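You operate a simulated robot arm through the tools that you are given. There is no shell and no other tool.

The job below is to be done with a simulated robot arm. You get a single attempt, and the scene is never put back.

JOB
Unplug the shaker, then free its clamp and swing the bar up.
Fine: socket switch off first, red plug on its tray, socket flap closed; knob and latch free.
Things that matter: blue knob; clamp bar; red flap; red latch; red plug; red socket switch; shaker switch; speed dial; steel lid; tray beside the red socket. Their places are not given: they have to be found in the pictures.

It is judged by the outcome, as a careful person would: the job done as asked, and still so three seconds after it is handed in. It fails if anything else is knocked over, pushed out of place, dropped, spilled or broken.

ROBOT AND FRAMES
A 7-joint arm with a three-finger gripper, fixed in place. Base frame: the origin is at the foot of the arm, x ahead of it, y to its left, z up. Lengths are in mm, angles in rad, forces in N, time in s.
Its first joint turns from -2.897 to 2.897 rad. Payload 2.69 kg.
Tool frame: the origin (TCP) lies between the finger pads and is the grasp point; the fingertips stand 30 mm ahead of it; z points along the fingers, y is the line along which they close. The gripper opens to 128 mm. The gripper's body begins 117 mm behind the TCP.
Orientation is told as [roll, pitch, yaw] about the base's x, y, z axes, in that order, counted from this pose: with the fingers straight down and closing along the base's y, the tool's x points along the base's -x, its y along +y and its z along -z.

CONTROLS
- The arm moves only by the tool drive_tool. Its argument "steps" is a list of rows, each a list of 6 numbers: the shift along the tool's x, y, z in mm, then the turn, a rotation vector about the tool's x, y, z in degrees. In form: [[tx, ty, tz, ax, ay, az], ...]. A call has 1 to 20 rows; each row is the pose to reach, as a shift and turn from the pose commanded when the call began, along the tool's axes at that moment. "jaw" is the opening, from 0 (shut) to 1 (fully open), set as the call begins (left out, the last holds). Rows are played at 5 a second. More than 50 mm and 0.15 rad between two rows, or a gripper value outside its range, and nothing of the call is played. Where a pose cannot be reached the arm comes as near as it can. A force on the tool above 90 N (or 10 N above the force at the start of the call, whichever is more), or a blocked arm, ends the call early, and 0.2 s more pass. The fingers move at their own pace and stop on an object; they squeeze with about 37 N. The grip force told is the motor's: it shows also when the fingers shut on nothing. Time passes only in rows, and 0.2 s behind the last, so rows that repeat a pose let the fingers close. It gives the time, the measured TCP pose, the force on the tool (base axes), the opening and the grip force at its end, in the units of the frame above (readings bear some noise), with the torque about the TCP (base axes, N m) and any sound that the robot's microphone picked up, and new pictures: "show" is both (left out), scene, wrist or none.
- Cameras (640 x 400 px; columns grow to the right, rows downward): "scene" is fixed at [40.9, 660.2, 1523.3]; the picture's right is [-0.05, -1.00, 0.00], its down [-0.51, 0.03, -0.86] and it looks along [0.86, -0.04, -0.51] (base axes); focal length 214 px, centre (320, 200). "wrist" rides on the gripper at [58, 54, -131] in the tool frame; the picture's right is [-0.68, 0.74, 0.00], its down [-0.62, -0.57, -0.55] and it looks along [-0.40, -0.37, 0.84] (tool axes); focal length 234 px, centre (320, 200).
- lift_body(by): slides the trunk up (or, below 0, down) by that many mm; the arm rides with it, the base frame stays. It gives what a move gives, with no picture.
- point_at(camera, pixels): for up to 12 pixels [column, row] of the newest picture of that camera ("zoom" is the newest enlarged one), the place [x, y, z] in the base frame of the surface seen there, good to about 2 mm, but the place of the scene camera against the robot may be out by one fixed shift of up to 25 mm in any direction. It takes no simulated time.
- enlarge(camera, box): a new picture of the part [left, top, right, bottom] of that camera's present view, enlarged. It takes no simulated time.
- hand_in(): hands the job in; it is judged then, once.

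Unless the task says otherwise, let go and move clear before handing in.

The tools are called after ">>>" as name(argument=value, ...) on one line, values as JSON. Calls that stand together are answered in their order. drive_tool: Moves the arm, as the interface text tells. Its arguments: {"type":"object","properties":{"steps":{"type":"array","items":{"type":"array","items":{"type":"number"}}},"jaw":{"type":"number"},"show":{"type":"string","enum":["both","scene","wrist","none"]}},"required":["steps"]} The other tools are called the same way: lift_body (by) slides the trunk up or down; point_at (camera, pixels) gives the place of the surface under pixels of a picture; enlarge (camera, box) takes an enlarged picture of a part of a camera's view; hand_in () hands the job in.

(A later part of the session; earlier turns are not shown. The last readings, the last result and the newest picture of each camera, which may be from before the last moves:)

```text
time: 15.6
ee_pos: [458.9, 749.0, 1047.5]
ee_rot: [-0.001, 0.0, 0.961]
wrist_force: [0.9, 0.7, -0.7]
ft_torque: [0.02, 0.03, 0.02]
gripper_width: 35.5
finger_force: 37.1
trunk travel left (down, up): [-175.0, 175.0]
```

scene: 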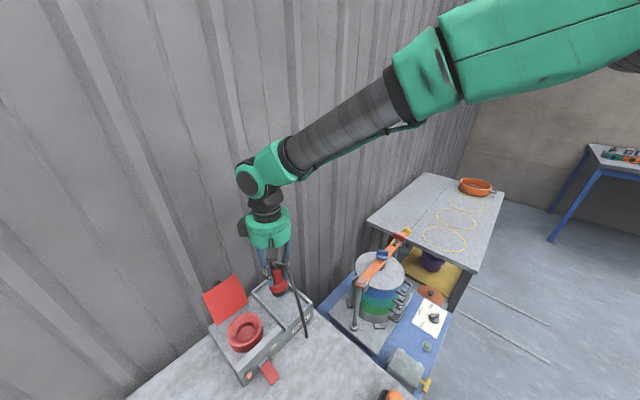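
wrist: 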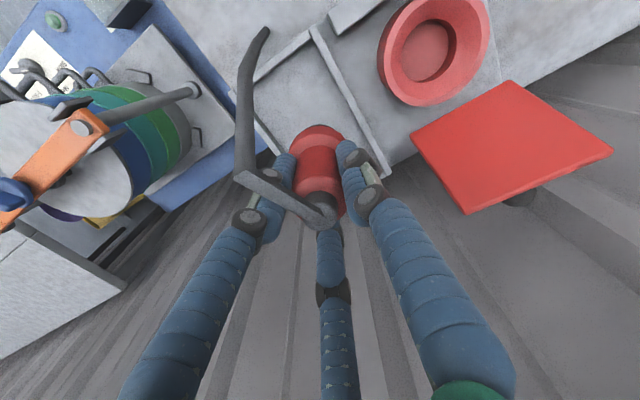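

The plug hangs over the tray, with the stiff cable stub hanging over the tray's front, ending near scene (306,335). I'll check the cable end's height before lowering.

>>> enlarge(camera="scene", box=[240, 240, 340, 350])

>>> point_at(camera="zoom", pixels=[[418, 345], [414, 325], [405, 290], [390, 230], [370, 170], [340, 110], [318, 90], [280, 200], [275, 150]])

>>> point_at(camera="wrist", pixels=[[265, 32], [258, 45], [247, 80], [243, 120], [245, 165], [280, 195], [316, 150], [316, 130]])

```text
3.64 times, centred on (290, 295) of scene
```

zoom: 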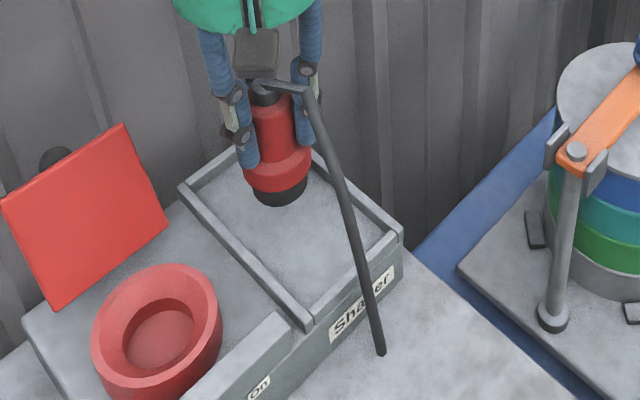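

```text
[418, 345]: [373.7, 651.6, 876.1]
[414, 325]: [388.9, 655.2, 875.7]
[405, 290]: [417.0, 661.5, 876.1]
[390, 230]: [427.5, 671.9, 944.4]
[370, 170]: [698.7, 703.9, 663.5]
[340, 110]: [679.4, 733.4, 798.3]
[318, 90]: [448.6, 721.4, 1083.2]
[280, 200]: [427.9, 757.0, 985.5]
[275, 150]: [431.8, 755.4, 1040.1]
```

```text
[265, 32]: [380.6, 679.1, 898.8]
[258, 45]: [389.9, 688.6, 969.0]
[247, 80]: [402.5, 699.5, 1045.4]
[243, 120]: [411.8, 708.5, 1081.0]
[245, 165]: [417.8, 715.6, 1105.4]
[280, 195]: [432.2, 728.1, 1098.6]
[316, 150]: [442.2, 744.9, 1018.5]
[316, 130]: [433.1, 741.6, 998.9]
```

The cable stub moves rigidly with the plug and earlier passed through the switch without contact, so it is likely visual only; its end is ≈150 mm below the TCP. I'll lower slowly and watch the force for contact.

>>> drive_tool(steps=[[0, 0, 15, 0, 0, 0], [0, 0, 28, 0, 0, 0], [0, 0, 36, 0, 0, 0], [0, 0, 41, 0, 0, 0], [0, 0, 45, 0, 0, 0]], jaw=0)

```text
time: 16.8
ee_pos: [459.3, 748.3, 1004.8]
ee_rot: [-0.001, -0.006, 0.961]
wrist_force: [-0.7, -7.1, 23.9]
ft_torque: [-0.69, 0.44, 0.07]
gripper_width: 35.1
finger_force: 36.9
trunk travel left (down, up): [-175.0, 175.0]
```

scene: 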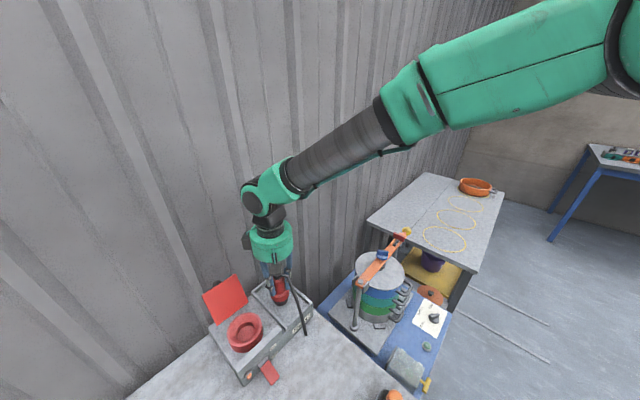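
wrist: 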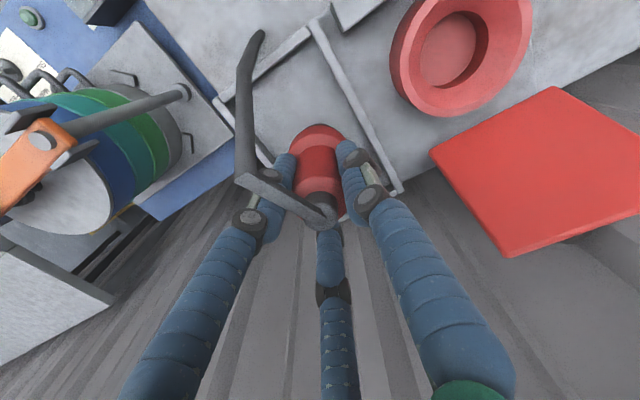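

A 24 N upward force with torque near the plug axis means the base (not the cable end) has reached the tray floor. I'll enlarge to confirm before releasing.

>>> enlarge(camera="scene", box=[240, 260, 320, 345])

>>> enlarge(camera="wrist", box=[220, 20, 400, 230])

```text
4.71 times, centred on (280, 302) of scene
```

zoom: 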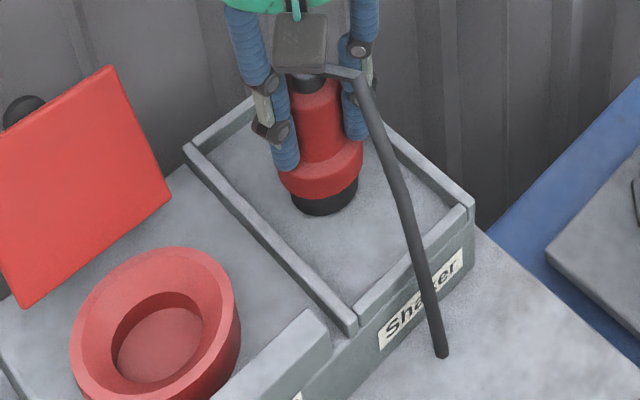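

```text
1.90 times, centred on (310, 125) of wrist
```

zoom: 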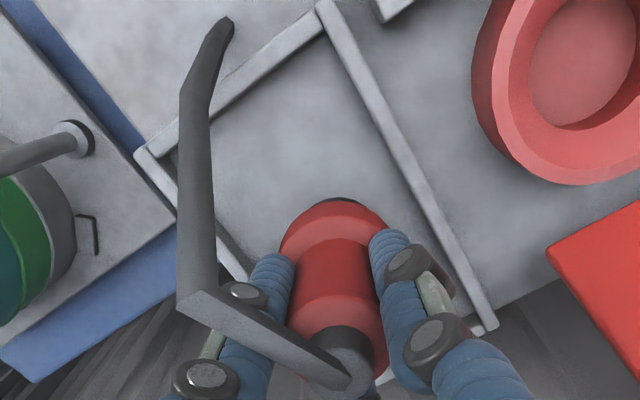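

The plug stands upright on the tray floor. I'll ease off a couple of millimetres to relieve the pressure before opening.

>>> drive_tool(steps=[[0, 0, -1.5, 0, 0, 0], [0, 0, -1.5, 0, 0, 0]], jaw=0, show="none")

```text
time: 17.4
ee_pos: [459.9, 748.1, 1004.0]
ee_rot: [0.0, -0.004, 0.96]
wrist_force: [6.6, -1.9, 24.7]
ft_torque: [-0.2, -0.23, 0.03]
gripper_width: 35.2
finger_force: 37.1
trunk travel left (down, up): [-175.0, 175.0]
```

Force is still 25 N; I'll ease up another 2.5 mm.

>>> drive_tool(steps=[[0, 0, -1.5, 0, 0, 0], [0, 0, -2.5, 0, 0, 0]], jaw=0, show="none")

```text
time: 18.0
ee_pos: [459.7, 747.4, 1004.0]
ee_rot: [0.001, -0.002, 0.96]
wrist_force: [11.9, 5.5, 14.2]
ft_torque: [0.54, -0.8, -0.13]
gripper_width: 35.2
finger_force: 36.9
trunk travel left (down, up): [-175.0, 175.0]
```

Lateral force has appeared (12 N) while the vertical one drops; I'll ease up a further 2 mm to see it unload.

>>> drive_tool(steps=[[0, 0, -1, 0, 0, 0], [0, 0, -2, 0, 0, 0], [0, 0, -2, 0, 0, 0]], jaw=0, show="wrist")

```text
time: 18.8
ee_pos: [457.5, 747.1, 1005.1]
ee_rot: [0.001, 0.003, 0.96]
wrist_force: [1.3, 1.1, 1.4]
ft_torque: [0.07, -0.01, -0.01]
gripper_width: 35.0
finger_force: 37.4
trunk travel left (down, up): [-175.0, 175.0]
```

wrist: 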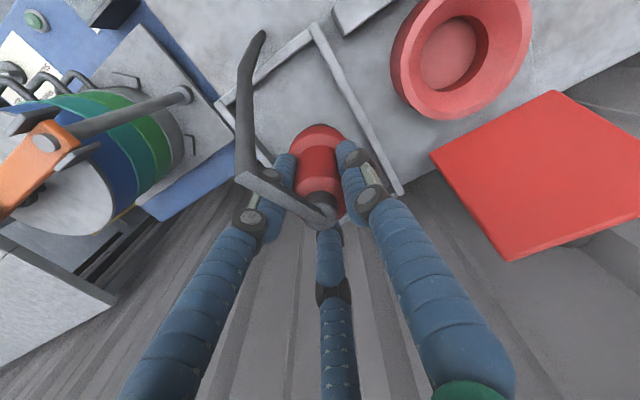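

Forces are now about 1 N at z=1005, so the plug rests lightly. I'll open the jaws slightly in place.

>>> drive_tool(steps=[[0, 0, 0, 0, 0, 0], [0, 0, 0, 0, 0, 0], [0, 0, 0, 0, 0, 0]], jaw=0.45)

```text
time: 19.6
ee_pos: [458.5, 746.9, 1005.9]
ee_rot: [0.001, 0.001, 0.962]
wrist_force: [-0.3, 0.6, -0.3]
ft_torque: [-0.02, 0.03, 0.01]
gripper_width: 57.4
finger_force: 0.0
trunk travel left (down, up): [-175.0, 175.0]
```

scene: 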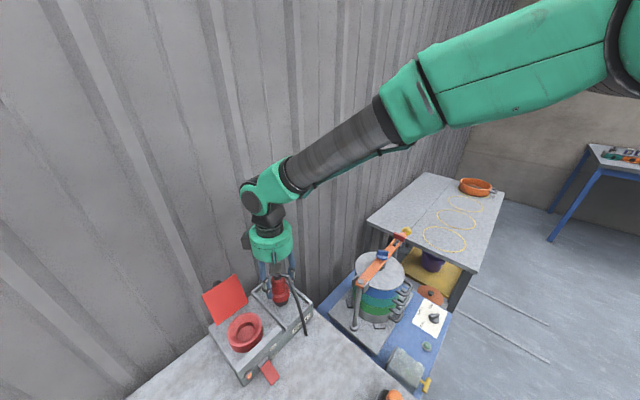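
wrist: 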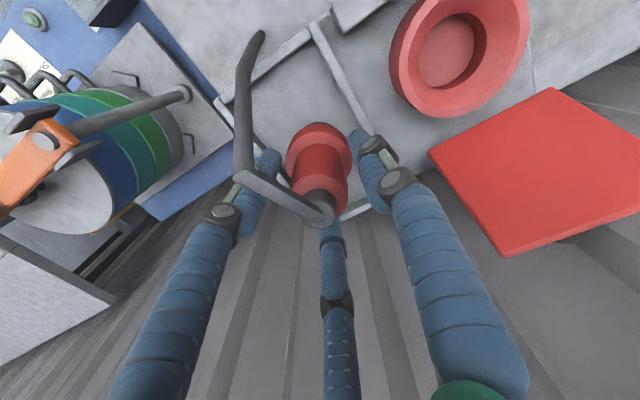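

The plug stands on its own in the tray. I'll raise straight up clear of it.

>>> drive_tool(steps=[[0, 0, -20, 0, 0, 0], [0, 0, -50, 0, 0, 0], [0, 0, -90, 0, 0, 0], [0, 0, -130, 0, 0, 0], [0, 0, -170, 0, 0, 0]], jaw=0.45)

```text
time: 20.8
ee_pos: [457.5, 747.1, 1175.8]
ee_rot: [0.0, -0.001, 0.959]
wrist_force: [-0.4, -0.2, -0.8]
ft_torque: [0.04, 0.01, 0.0]
gripper_width: 57.7
finger_force: 0.1
trunk travel left (down, up): [-175.0, 175.0]
```

scene: 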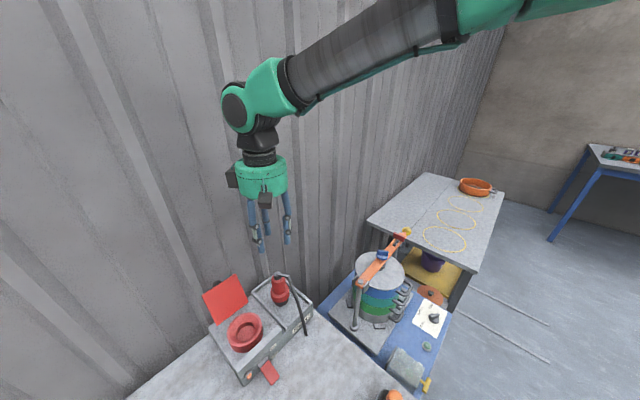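
wrist: 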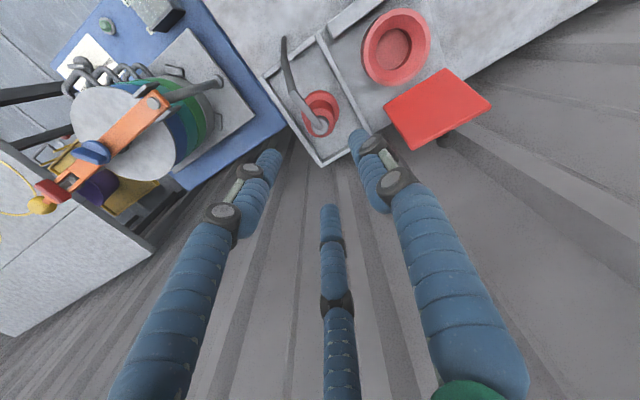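

The plug remains upright in the tray. Now I'll measure the flap's corners and hinge from this wrist view.

>>> enlarge(camera="wrist", box=[350, 0, 510, 160])

>>> point_at(camera="zoom", pixels=[[170, 272], [395, 182], [555, 260], [295, 360], [350, 270], [370, 345], [375, 345], [450, 210], [230, 260], [530, 265], [300, 340], [180, 285]])

>>> point_at(camera="zoom", pixels=[[385, 185], [300, 220], [200, 260], [240, 235], [330, 195], [310, 115], [235, 70], [120, 120], [190, 210], [290, 170], [220, 170], [190, 40]])

```text
2.50 times, centred on (430, 80) of wrist
```

zoom: 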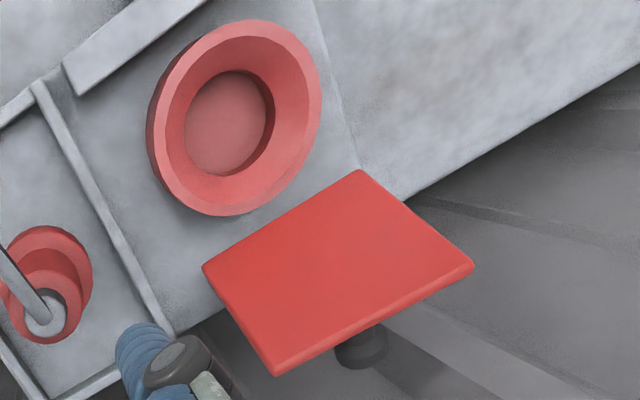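

```text
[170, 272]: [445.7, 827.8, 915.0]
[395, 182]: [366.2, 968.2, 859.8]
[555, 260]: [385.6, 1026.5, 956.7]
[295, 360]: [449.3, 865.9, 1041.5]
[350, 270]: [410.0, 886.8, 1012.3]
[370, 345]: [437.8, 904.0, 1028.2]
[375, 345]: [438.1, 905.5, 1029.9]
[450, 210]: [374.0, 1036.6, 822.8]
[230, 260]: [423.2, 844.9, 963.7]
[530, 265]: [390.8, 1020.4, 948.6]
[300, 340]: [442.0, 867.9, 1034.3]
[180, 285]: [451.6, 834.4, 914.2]
```

```text
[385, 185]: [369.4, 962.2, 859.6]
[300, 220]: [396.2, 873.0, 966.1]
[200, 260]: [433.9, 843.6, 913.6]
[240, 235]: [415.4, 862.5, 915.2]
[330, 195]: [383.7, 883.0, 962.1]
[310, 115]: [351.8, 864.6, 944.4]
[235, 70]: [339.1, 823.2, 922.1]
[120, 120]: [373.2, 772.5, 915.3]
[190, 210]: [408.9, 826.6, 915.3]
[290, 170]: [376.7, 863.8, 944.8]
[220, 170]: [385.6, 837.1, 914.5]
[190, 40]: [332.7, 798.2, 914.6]
```

Flap: lower edge near out≈-125 mm (z≈962), top edge at z≈1042 leaning back ~23°, knob behind it at (438,905,1029). I'll check the wall's distance behind it before reaching in.

>>> point_at(camera="scene", pixels=[[225, 262], [235, 262], [245, 262], [250, 270], [200, 275], [215, 270], [240, 250], [255, 250], [218, 283], [214, 281], [222, 281], [205, 290]])

>>> enlarge(camera="scene", box=[190, 240, 310, 390])

```text
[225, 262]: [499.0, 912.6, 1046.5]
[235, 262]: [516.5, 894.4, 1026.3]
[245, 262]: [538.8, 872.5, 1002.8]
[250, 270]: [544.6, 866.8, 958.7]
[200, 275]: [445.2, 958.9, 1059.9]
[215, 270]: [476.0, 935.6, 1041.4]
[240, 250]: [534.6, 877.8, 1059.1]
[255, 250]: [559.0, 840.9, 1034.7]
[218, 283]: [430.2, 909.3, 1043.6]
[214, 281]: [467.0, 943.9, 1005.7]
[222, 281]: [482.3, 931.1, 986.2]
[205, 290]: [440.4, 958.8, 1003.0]
```

```text
2.67 times, centred on (250, 315) of scene
```

zoom: 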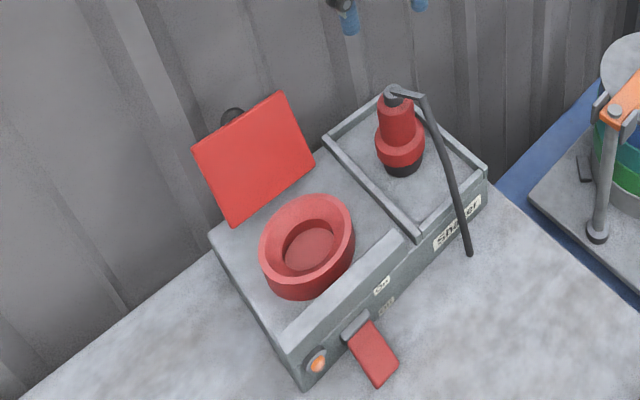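

The wall is at out≈-225 and the flap's back top edge at ≈-165, leaving ~58 mm for closed fingers. I'll move over, re-align with the box, and close the jaws.

>>> drive_tool(steps=[[-16, 22.4, -4, 0, 0, 3], [-32, 44.8, -8, 0, 0, 6], [-48, 67.3, -12, 0, 0, 9], [-63.9, 89.7, -14, 0, 0, 11.9]], jaw=0, show="none")

>>> drive_tool(steps=[[-8, 0, 10, 0, -6, 0], [-20, 0, 28, 0, -12, 0], [-35, 0, 45, 0, -18, 0], [-52.3, 0, 64, 0, -25, 0]], jaw=0)

```text
time: 21.8
ee_pos: [421.9, 851.5, 1188.8]
ee_rot: [0.0, 0.0, 0.751]
wrist_force: [-0.1, -0.6, -0.3]
ft_torque: [0.01, -0.04, -0.03]
gripper_width: 2.0
finger_force: 31.1
trunk travel left (down, up): [-175.0, 175.0]
```

```text
time: 22.8
ee_pos: [458.3, 889.4, 1129.0]
ee_rot: [0.0, -0.437, 0.751]
wrist_force: [-0.8, -1.0, -0.2]
ft_torque: [-0.02, 0.04, 0.0]
gripper_width: 2.1
finger_force: 31.7
trunk travel left (down, up): [-175.0, 175.0]
```

scene: 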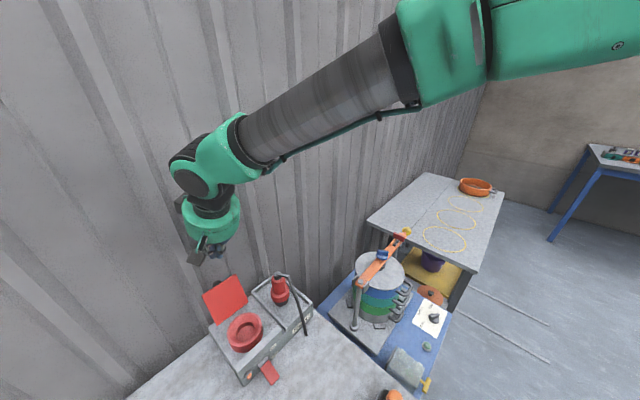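
wrist: 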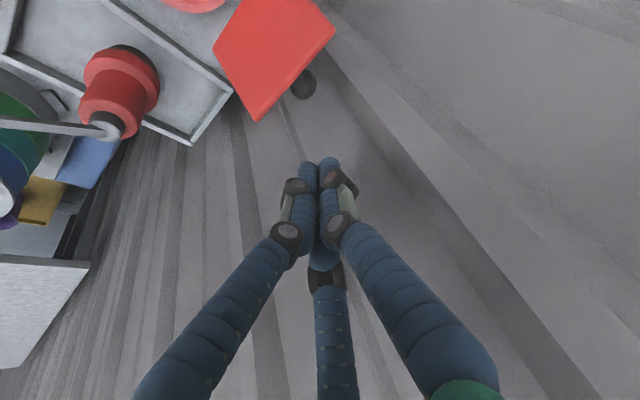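

The tips hover behind the flap at (318,165), with the flap's rear corner at (255,120) and its knob at (303,85). I'll confirm those positions.

>>> point_at(camera="wrist", pixels=[[255, 116], [330, 37], [290, 80], [303, 85], [310, 78], [300, 95], [280, 90], [265, 108], [215, 45], [312, 90], [275, 60], [420, 150]])

```text
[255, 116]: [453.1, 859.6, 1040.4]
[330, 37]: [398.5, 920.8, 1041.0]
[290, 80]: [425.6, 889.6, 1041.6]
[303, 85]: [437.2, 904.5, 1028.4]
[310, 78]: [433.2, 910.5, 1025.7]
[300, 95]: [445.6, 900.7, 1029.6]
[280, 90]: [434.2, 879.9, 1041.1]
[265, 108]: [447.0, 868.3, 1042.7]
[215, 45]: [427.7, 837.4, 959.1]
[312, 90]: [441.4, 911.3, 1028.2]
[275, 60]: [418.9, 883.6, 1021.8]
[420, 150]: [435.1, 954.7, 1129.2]
```

Flap top corners are at u≈-318 and -400 with the knob in the middle reaching out≈-187; a wall rib is at ≈-211. I'll lower the closed tips into the gap at out≈-190, near the tray-side half of the flap, clear of its knob.

>>> drive_tool(steps=[[5.4, -6, -2.5, 0, 0, 0], [13.9, -6, 15.6, 0, 0, 0], [22.3, -6, 33.7, 0, 0, 0], [30.8, -6, 51.9, 0, 0, 0], [39.2, -6, 70, 0, 0, 0]], jaw=0)

```text
time: 24.0
ee_pos: [458.8, 879.8, 1048.7]
ee_rot: [0.001, -0.438, 0.751]
wrist_force: [5.6, 1.3, 13.5]
ft_torque: [0.0, -0.16, 0.07]
gripper_width: 2.2
finger_force: 31.2
trunk travel left (down, up): [-175.0, 175.0]
```

scene: 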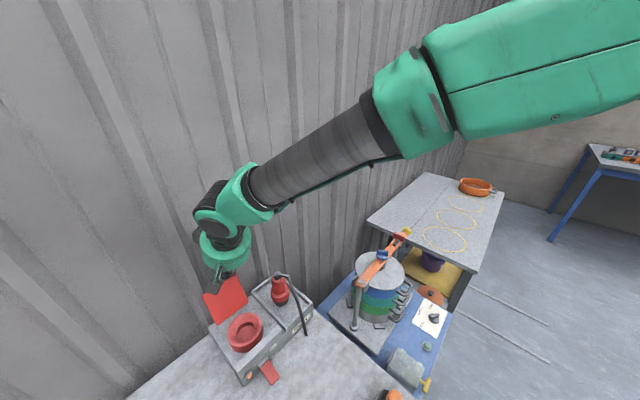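
wrist: 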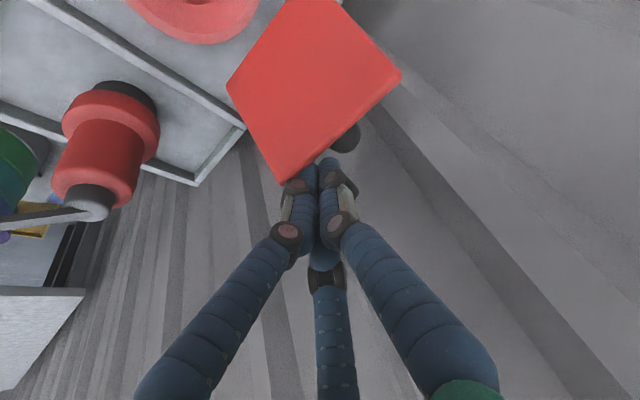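

A light 13 N contact shows the finger touching the flap's rear top edge, with the tips behind it. I'll push outward along the box normal, rising slightly with the flap's arc.

>>> drive_tool(steps=[[9.6, 0, -7.8, 0, 0, 0], [20.1, 0, -16, 0, 0, 0], [32.4, 0, -25.1, 0, 0, 0], [45.6, 0, -32.3, 0, 0, 0], [59.2, 0, -38.7, 0, 0, 0]], jaw=0)

```text
time: 25.2
ee_pos: [407.7, 829.9, 1053.7]
ee_rot: [0.001, -0.437, 0.751]
wrist_force: [-0.1, 0.4, -0.9]
ft_torque: [0.01, 0.02, 0.02]
gripper_width: 2.0
finger_force: 31.0
trunk travel left (down, up): [-175.0, 175.0]
```

scene: 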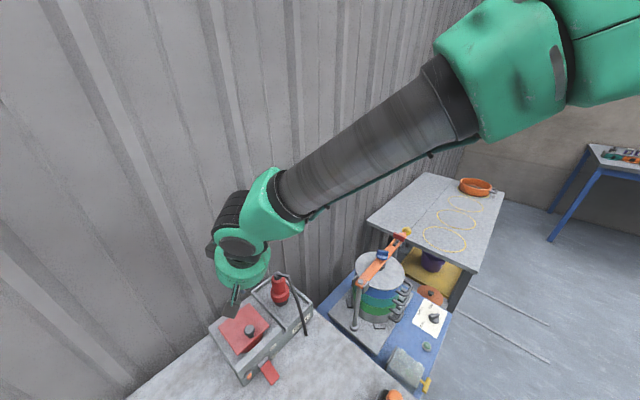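
wrist: 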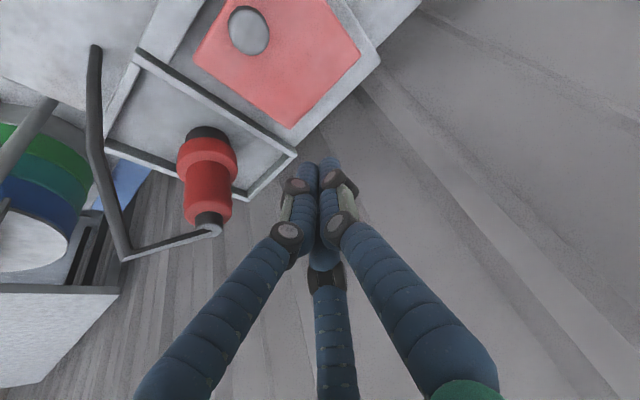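

The flap has dropped forward over the socket (knob now on top at (248,30)). I'll check that it lies flat.

>>> point_at(camera="wrist", pixels=[[200, 55], [285, 120], [355, 55], [330, 15], [250, 75], [248, 30], [300, 80], [210, 30]])

>>> enlarge(camera="scene", box=[190, 260, 320, 390])

```text
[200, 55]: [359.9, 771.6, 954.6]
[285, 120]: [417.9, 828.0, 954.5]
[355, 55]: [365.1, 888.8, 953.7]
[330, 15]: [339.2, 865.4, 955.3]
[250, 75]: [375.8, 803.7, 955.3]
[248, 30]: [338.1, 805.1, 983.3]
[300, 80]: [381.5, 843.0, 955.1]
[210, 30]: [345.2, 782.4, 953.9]
```

```text
3.08 times, centred on (255, 325) of scene
```

zoom: 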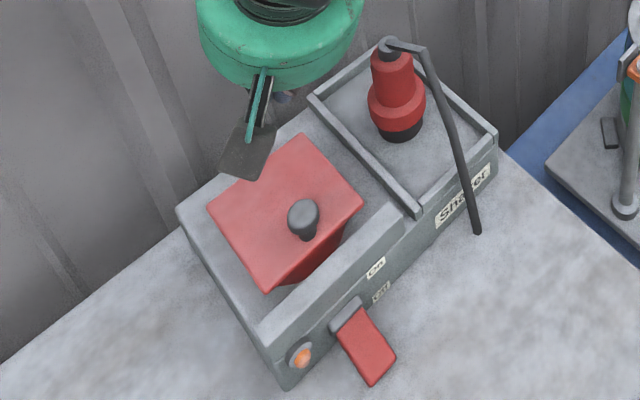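

The flap lies flat at z≈954 over the socket ring, and the switch lever points down. I'll back off upward, straighten, then travel high over to the shaker.

>>> drive_tool(steps=[[0, 0, -40, 0, 0, 0], [0, 0, -80, 0, 0, 0], [0, 0, -120, 0, 0, 0], [-4.2, 0, -129, 0, 6.25, 0], [-8.4, 0, -138, 0, 12.5, 0], [-12.7, 0, -147, 0, 18.75, 0], [-16.9, 0, -156.2, 0, 25, 0]], jaw=0, show="none")

```text
time: 26.8
ee_pos: [370.1, 796.3, 1204.6]
ee_rot: [-0.001, 0.002, 0.752]
wrist_force: [-0.6, 0.3, -0.9]
ft_torque: [0.03, -0.02, 0.02]
gripper_width: 2.1
finger_force: 31.9
trunk travel left (down, up): [-175.0, 175.0]
```

The arm is upright at z≈1205. I'll translate over to the shaker at the same height.

>>> drive_tool(steps=[[15, -40.9, 0, 0, 0, 0], [30, -81.8, 0, 0, 0, 0], [45, -122.6, 0, 0, 0, 0], [60, -163.5, 0, 0, 0, 0], [75, -204.4, 0, 0, 0, 0], [90, -245.3, 0, 0, 0, 0], [105, -286.2, 0, 0, 0, 0], [120, -327, 0, 0, 0, 0], [135, -368, 0, 0, 0, 0], [149.8, -408.8, 5, 0, 0, 0]], jaw=0)

```text
time: 29.0
ee_pos: [542.8, 395.4, 1201.8]
ee_rot: [-0.001, -0.001, 0.752]
wrist_force: [0.5, 0.0, 1.6]
ft_torque: [0.02, 0.01, -0.01]
gripper_width: 2.2
finger_force: 31.1
trunk travel left (down, up): [-175.0, 175.0]
```

scene: 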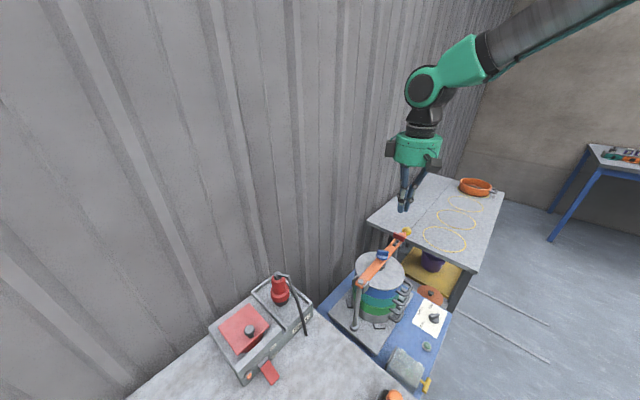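
wrist: 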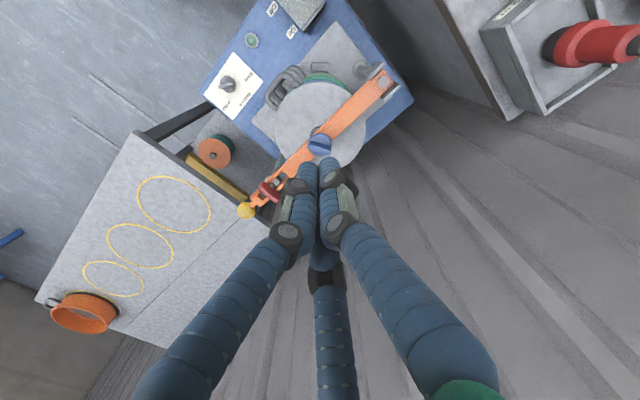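

The wrist view shows the blue knob at (320,145), the latch at (268,190) and pivot at (380,80). Enlarging for details and measuring.

>>> enlarge(camera="wrist", box=[230, 60, 410, 225])

>>> enlarge(camera="wrist", box=[300, 125, 345, 165])

>>> point_at(camera="zoom", pixels=[[320, 175], [250, 180], [200, 190], [400, 180], [440, 200], [300, 150], [300, 250], [320, 220], [350, 130], [250, 230], [450, 160], [200, 300]])

```text
2.42 times, centred on (320, 142) of wrist
```

zoom: 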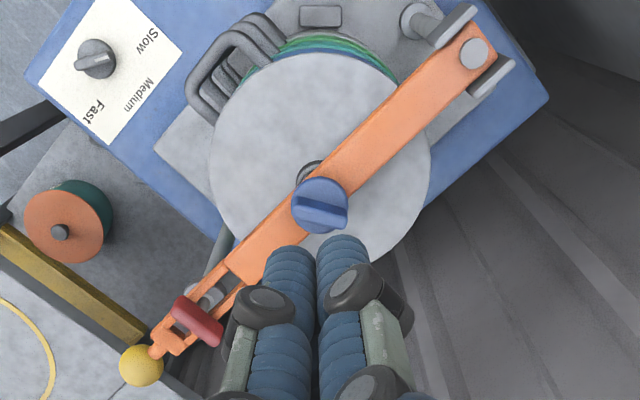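

```text
10.00 times, centred on (322, 145) of wrist
```

zoom: 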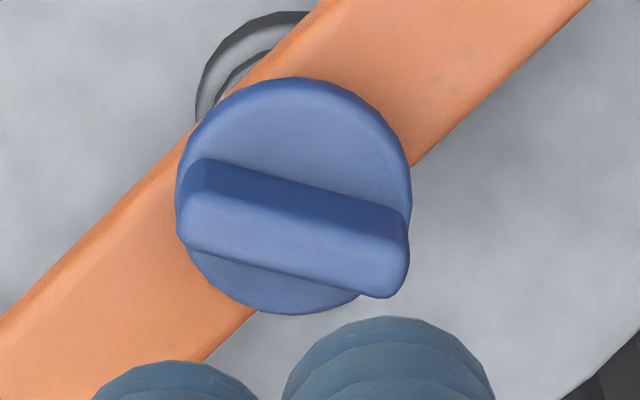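

```text
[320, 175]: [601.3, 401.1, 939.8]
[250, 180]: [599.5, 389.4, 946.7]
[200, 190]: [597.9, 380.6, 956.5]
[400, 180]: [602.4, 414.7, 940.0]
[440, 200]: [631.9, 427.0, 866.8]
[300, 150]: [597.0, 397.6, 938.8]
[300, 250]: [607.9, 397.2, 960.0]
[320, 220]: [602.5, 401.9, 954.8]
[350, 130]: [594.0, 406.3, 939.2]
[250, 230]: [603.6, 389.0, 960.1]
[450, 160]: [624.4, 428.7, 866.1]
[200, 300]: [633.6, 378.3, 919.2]
```

The knob's disc top is at z≈940 and its wing grip rises to ≈960. I'll sample the wing to get its centre and direction.

>>> point_at(camera="zoom", pixels=[[195, 215], [220, 220], [260, 232], [300, 245], [340, 257], [380, 270], [395, 262], [300, 225], [300, 265], [360, 245], [220, 205], [340, 275]])

>>> point_at(camera="zoom", pixels=[[180, 190], [295, 80], [405, 165], [240, 100], [360, 110], [290, 305], [230, 290], [230, 150], [340, 310], [150, 250], [480, 80], [300, 200]])

```text
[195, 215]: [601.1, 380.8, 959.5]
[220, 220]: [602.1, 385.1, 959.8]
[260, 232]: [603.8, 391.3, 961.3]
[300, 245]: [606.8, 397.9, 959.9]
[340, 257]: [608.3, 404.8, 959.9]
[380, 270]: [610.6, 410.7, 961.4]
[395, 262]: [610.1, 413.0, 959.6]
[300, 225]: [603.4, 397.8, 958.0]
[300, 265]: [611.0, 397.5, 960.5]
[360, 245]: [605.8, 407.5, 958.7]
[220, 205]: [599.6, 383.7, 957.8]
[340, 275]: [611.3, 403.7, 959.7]
```

```text
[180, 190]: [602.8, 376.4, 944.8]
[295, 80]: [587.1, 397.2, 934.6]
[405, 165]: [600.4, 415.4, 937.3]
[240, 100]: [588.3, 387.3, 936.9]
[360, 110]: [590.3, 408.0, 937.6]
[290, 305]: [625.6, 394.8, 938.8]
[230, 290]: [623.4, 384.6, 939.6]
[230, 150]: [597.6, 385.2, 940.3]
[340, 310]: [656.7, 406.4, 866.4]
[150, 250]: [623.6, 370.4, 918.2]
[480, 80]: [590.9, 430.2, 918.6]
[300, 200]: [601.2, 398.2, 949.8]
```

The knob centre is ≈(606.7,396.8), its wing lying at ≈74° in the base plane. I'll turn the tool to yaw 74° and come down above it with the jaws part open.

>>> drive_tool(steps=[[-9.5, -8.5, 30, 0, 0, -6.3], [-19, -17, 62, 0, 0, -12.5], [-28.6, -25.6, 94, 0, 0, -18.8], [-38, -34, 126, 0, 0, -25], [-47.6, -42.6, 162, 0, 0, -31.3]], jaw=0.35)

```text
time: 30.2
ee_pos: [604.8, 397.3, 1036.6]
ee_rot: [-0.002, 0.0, 1.3]
wrist_force: [0.1, -0.6, 1.2]
ft_torque: [-0.02, -0.03, 0.0]
gripper_width: 44.8
finger_force: 0.0
trunk travel left (down, up): [-175.0, 175.0]
```

scene: 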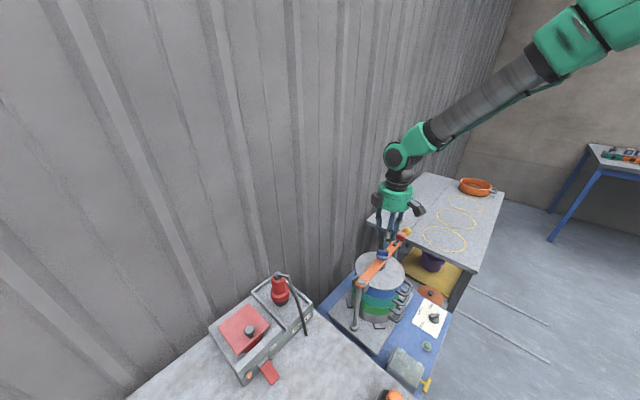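
wrist: 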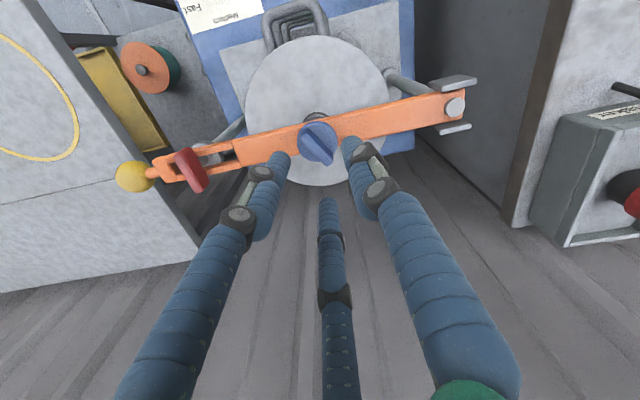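

The wing at (302-330,130-160) lies perpendicular to the closing line as wanted. I'll re-measure its centre from this nearer view.

>>> enlarge(camera="wrist", box=[280, 100, 360, 180])

>>> point_at(camera="zoom", pixels=[[235, 160], [270, 200], [300, 240], [330, 280], [355, 310], [300, 200], [250, 210], [330, 230], [270, 230], [300, 130], [220, 260], [390, 240]])

```text
5.00 times, centred on (320, 140) of wrist
```

zoom: 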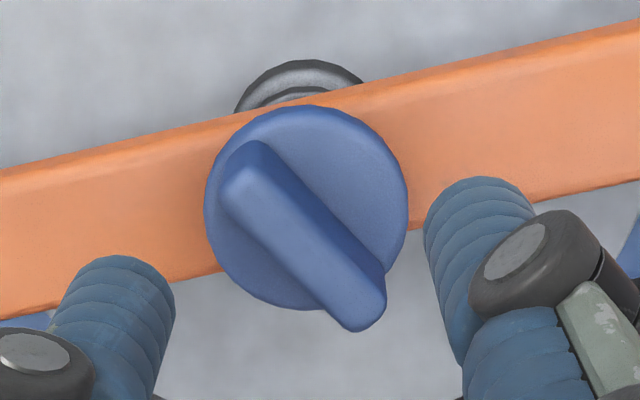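

```text
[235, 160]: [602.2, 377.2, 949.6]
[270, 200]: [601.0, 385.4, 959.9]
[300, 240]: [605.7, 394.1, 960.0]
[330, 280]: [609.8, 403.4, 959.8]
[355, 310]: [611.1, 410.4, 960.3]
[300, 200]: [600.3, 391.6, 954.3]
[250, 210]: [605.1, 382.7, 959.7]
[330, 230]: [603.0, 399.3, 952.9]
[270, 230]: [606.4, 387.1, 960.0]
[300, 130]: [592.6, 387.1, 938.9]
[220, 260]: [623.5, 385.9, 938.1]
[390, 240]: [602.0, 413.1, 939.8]
```

The wing's centre is (607,397), top z=960. I'll descend so the tips straddle the wing at z≈944, just above the disc.

>>> drive_tool(steps=[[-0.3, -2.2, 20, 0, 0, 0], [-0.3, -2.2, 40, 0, 0, 0], [-0.3, -2.2, 55, 0, 0, 0], [-0.3, -2.2, 62.5, 0, 0, 0]], jaw=0.35, show="wrist")

>>> drive_tool(steps=[[0, 0, 0, 0, 0, 0], [0, 0, 0, 0, 0, 0], [0, 0, 0, 0, 0, 0]], jaw=0, show="wrist")

```text
time: 31.2
ee_pos: [606.4, 394.4, 976.5]
ee_rot: [0.0, -0.001, 1.3]
wrist_force: [0.6, 0.0, -0.7]
ft_torque: [0.04, -0.03, -0.02]
gripper_width: 44.7
finger_force: 0.1
trunk travel left (down, up): [-175.0, 175.0]
```

wrist: 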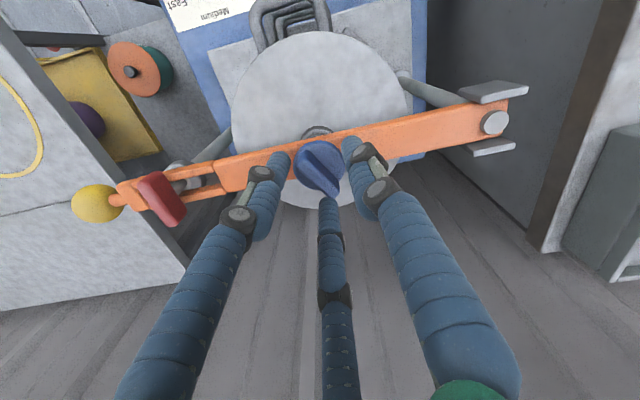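

```text
time: 32.0
ee_pos: [609.5, 390.2, 976.3]
ee_rot: [0.001, 0.0, 1.299]
wrist_force: [42.7, -67.1, 7.6]
ft_torque: [-2.18, -1.27, -0.13]
gripper_width: 20.6
finger_force: 36.6
trunk travel left (down, up): [-175.0, 175.0]
```

wrist: 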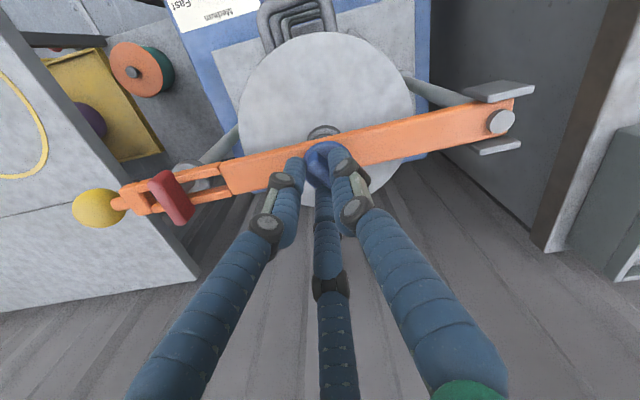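

The 80 N sideways force and the 20.6 mm width show the real contact is three-jawed and bad on the wing, so I'll open right away. The round disc under the wing (radius ≈20, top z=940) suits this three-finger grip better.

>>> drive_tool(steps=[[0, 0, 0, 0, 0, 0], [0, 0, 0, 0, 0, 0]], jaw=0.45, show="none")

>>> drive_tool(steps=[[0, 0, -20, 0, 0, 0], [0, 0, -45, 0, 0, 0]], jaw=0.45)

>>> enlarge(camera="wrist", box=[275, 100, 365, 190])

```text
time: 32.6
ee_pos: [606.2, 395.3, 976.0]
ee_rot: [0.001, -0.001, 1.299]
wrist_force: [0.3, -1.0, 1.0]
ft_torque: [0.09, 0.05, -0.02]
gripper_width: 57.4
finger_force: 0.1
trunk travel left (down, up): [-175.0, 175.0]
```

```text
time: 33.2
ee_pos: [605.5, 395.3, 1020.0]
ee_rot: [0.001, -0.001, 1.299]
wrist_force: [0.2, 0.0, 0.1]
ft_torque: [0.03, 0.05, 0.01]
gripper_width: 57.7
finger_force: 0.0
trunk travel left (down, up): [-175.0, 175.0]
```

scene: 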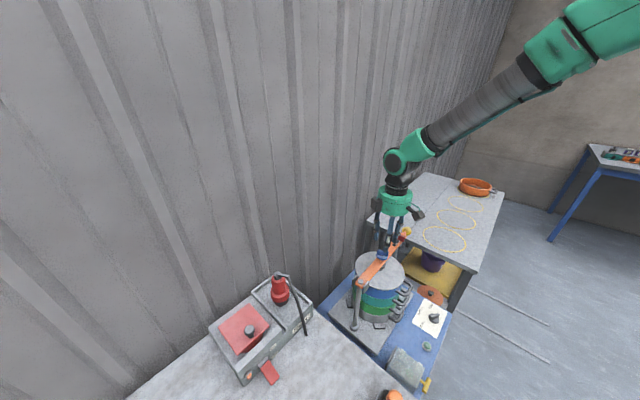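
wrist: 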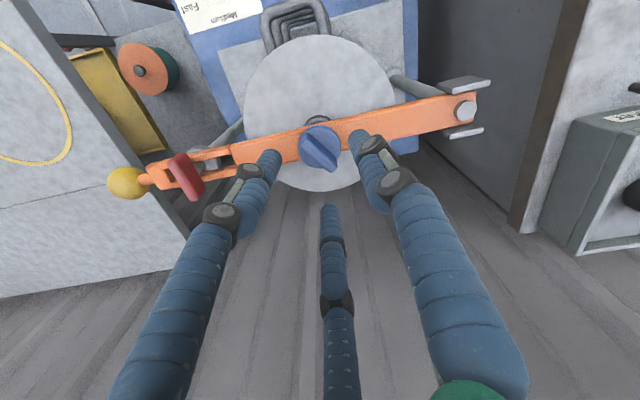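

```text
4.44 times, centred on (320, 145) of wrist
```

zoom: 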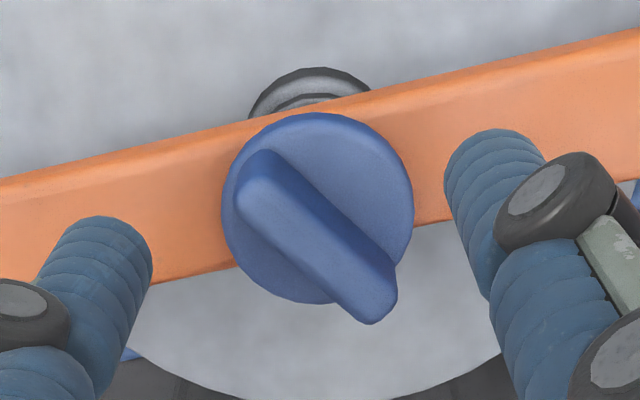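

The knob and bar look undisturbed. I'll re-measure the disc's rim and the bar top for a centred three-jaw grip.

>>> point_at(camera="zoom", pixels=[[225, 200], [245, 150], [310, 115], [370, 130], [405, 170], [410, 215], [240, 270], [290, 300], [320, 145], [250, 290], [395, 240], [180, 180]])

>>> point_at(camera="zoom", pixels=[[255, 185], [300, 230], [350, 280], [380, 300], [270, 160], [390, 270], [340, 310], [245, 210], [330, 220], [280, 250], [430, 200], [200, 260]])

```text
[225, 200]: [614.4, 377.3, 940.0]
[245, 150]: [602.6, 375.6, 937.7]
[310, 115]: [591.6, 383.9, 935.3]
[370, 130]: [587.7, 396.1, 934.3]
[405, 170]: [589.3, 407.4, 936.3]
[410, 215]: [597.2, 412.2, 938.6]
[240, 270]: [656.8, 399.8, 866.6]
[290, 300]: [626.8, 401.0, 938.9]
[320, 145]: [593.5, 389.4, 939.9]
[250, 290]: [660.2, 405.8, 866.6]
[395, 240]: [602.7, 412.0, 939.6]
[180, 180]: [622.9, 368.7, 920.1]
```

```text
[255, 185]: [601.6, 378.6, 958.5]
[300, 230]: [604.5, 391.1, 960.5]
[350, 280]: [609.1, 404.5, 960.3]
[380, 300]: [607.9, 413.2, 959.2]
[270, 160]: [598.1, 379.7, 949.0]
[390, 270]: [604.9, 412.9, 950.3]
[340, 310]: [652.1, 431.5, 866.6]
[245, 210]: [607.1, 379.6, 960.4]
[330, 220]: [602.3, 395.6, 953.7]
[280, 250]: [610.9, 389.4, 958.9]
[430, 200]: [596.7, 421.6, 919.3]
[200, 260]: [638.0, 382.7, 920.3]
```

The disc's centre fits (607,396), radius 20, bar top at z≈919.5. Before gripping, I'll turn the hand clockwise in free air to gain counter-clockwise stroke, checking the wrist's range.

>>> drive_tool(steps=[[-1.3, -1.2, 0, 0, 0, 8.5], [-1.3, -1.2, 0, 0, 0, 17], [-1.3, -1.2, 0, 0, 0, 25.5], [-1.3, -1.2, 0, 0, 0, 34], [-1.3, -1.2, 0, 0, 0, 42.5], [-1.3, -1.2, 0, 0, 0, 51], [-1.3, -1.2, 0, 0, 0, 59.5], [-1.3, -1.2, 0, 0, 0, 68], [-1.3, -1.2, 0, 0, 0, 76.5], [-1.3, -1.2, 0, 0, 0, 85], [-1.3, -1.2, 0, 0, 0, 93.5], [-1.3, -1.2, 0, 0, 0, 102], [-1.3, -1.2, 0, 0, 0, 110.5], [-1.3, -1.2, 0, 0, 0, 119]], jaw=0.45)

```text
time: 36.2
ee_pos: [608.8, 398.6, 1020.9]
ee_rot: [-0.001, 0.0, -0.78]
wrist_force: [-0.3, -0.2, 0.3]
ft_torque: [0.0, 0.01, -0.03]
gripper_width: 57.4
finger_force: 0.1
trunk travel left (down, up): [-175.0, 175.0]
```

scene: 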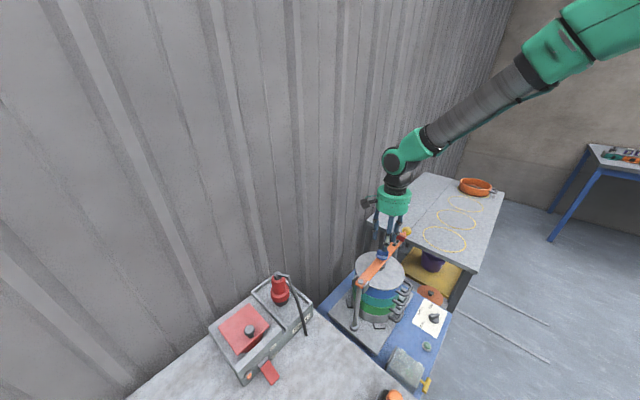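
wrist: 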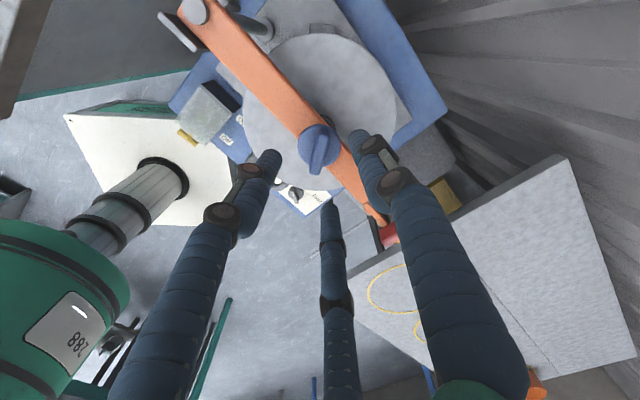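

The wrist reached yaw -0.78 easily. I'll take a repeat pose reading and re-measure the disc rim from this angle to centre precisely.

>>> drive_tool(steps=[[0, 0, 0, 0, 0, 0]], show="wrist")

>>> enlarge(camera="wrist", box=[275, 100, 365, 190])

>>> drive_tool(steps=[[0, 0, 0, 0, 0, 0]], show="none")

```text
time: 36.6
ee_pos: [608.6, 396.8, 1019.7]
ee_rot: [0.0, 0.001, -0.779]
wrist_force: [1.2, 0.6, -0.6]
ft_torque: [-0.04, 0.03, 0.03]
gripper_width: 57.7
finger_force: 0.1
trunk travel left (down, up): [-175.0, 175.0]
```

wrist: 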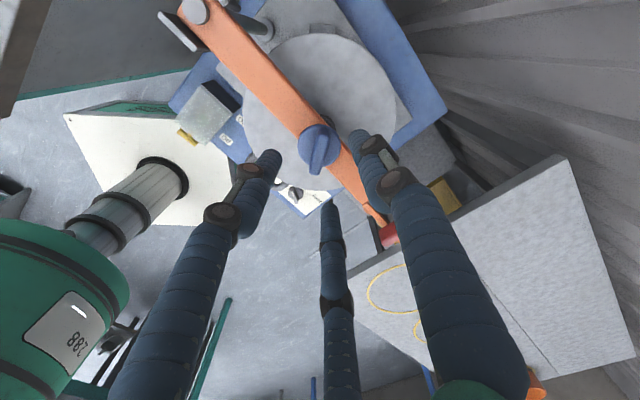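

```text
4.44 times, centred on (320, 145) of wrist
```

zoom: 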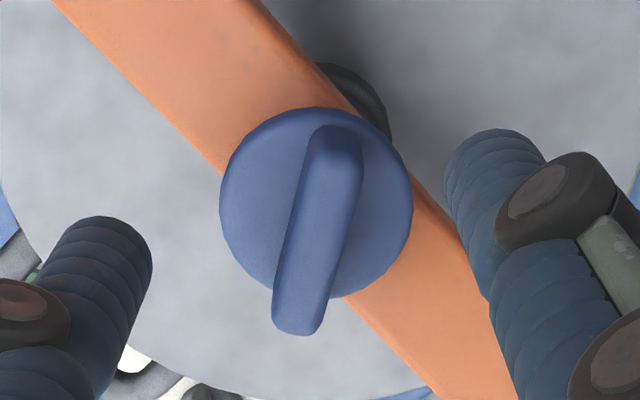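

```text
time: 37.0
ee_pos: [609.3, 396.1, 1019.9]
ee_rot: [0.0, 0.0, -0.777]
wrist_force: [-0.1, 0.1, 0.6]
ft_torque: [-0.01, 0.02, 0.01]
gripper_width: 57.6
finger_force: 0.1
trunk travel left (down, up): [-175.0, 175.0]
```

Averaged TCP reading is about (608.9,397.2). Now the disc's rim points in this view.

>>> point_at(camera="zoom", pixels=[[225, 195], [240, 150], [290, 115], [375, 130], [405, 170], [408, 215], [380, 275], [240, 265], [250, 200], [385, 200], [325, 140], [300, 320]])

```text
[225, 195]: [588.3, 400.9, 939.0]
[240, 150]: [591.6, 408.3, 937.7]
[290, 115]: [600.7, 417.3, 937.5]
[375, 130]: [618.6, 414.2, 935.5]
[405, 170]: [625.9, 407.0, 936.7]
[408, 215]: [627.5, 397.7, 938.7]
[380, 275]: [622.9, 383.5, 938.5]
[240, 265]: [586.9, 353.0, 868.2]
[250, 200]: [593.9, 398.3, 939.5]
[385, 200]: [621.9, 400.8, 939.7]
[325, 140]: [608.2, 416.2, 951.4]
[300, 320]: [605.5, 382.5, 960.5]
```

The disc centre averages (607.4,396.5). I'll centre and descend so the tips reach z≈925 around the disc, 5 mm above the bar.

>>> drive_tool(steps=[[0.6, -1.5, 20, 0, 0, 0], [0.6, -1.5, 40, 0, 0, 0], [0.6, -1.5, 55, 0, 0, 0], [0.6, -1.5, 61, 0, 0, 0], [0.6, -1.5, 65, 0, 0, 0]], jaw=0.45)

```text
time: 38.2
ee_pos: [606.8, 396.9, 955.6]
ee_rot: [0.0, -0.001, -0.779]
wrist_force: [0.0, 0.4, -0.3]
ft_torque: [0.0, 0.01, 0.01]
gripper_width: 57.6
finger_force: 0.0
trunk travel left (down, up): [-175.0, 175.0]
```

scene: 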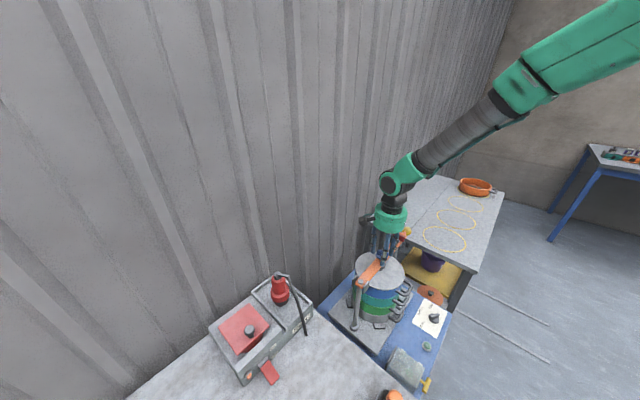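
wrist: 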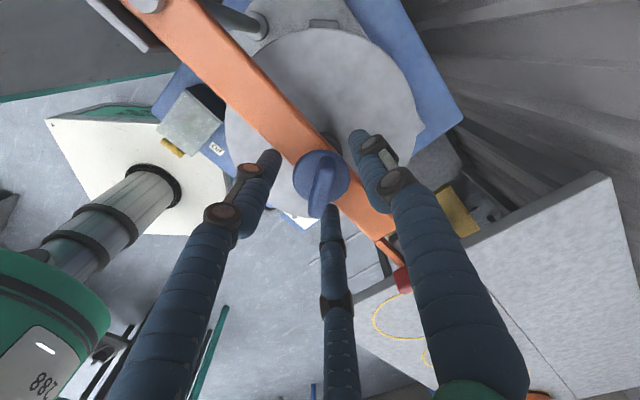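

The disc sits between the three fingers without contact. Closing gently in place.

>>> drive_tool(steps=[[0, 0, 0, 0, 0, 0], [0, 0, 0, 0, 0, 0]], jaw=0, show="wrist")

```text
time: 38.8
ee_pos: [607.4, 395.2, 954.0]
ee_rot: [0.0, 0.0, -0.777]
wrist_force: [4.0, -5.0, -1.6]
ft_torque: [-0.18, -0.06, -0.04]
gripper_width: 41.2
finger_force: 45.0
trunk travel left (down, up): [-175.0, 175.0]
```

wrist: 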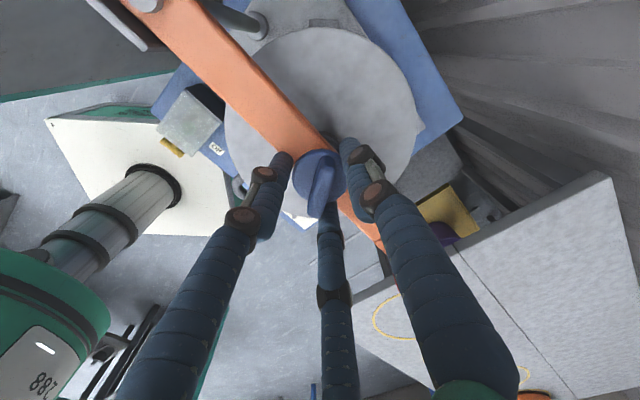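

Centred grip with only 6 N side force at 41 mm width. Now turn counter-clockwise (loosen), 64° first, watching torque.

>>> drive_tool(steps=[[0, 0, 0, 0, 0, -8], [0, 0, 0, 0, 0, -16], [0, 0, 0, 0, 0, -24], [0, 0, 0, 0, 0, -32], [0, 0, 0, 0, 0, -40], [0, 0, 0, 0, 0, -48], [0, 0, 0, 0, 0, -56], [0, 0, 0, 0, 0, -64]], jaw=0)

```text
time: 40.6
ee_pos: [608.1, 395.0, 953.6]
ee_rot: [0.0, -0.002, 0.34]
wrist_force: [5.2, -22.0, -1.9]
ft_torque: [-0.53, -0.09, -0.03]
gripper_width: 40.5
finger_force: 44.6
trunk travel left (down, up): [-175.0, 175.0]
```

scene: 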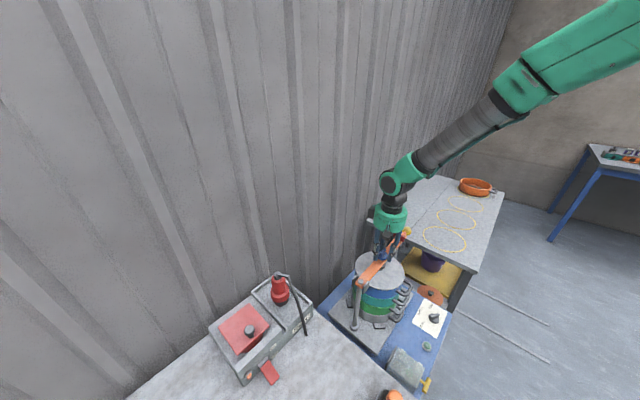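
wrist: 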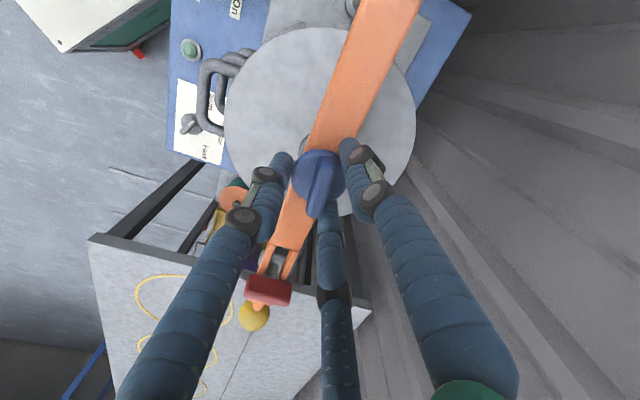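

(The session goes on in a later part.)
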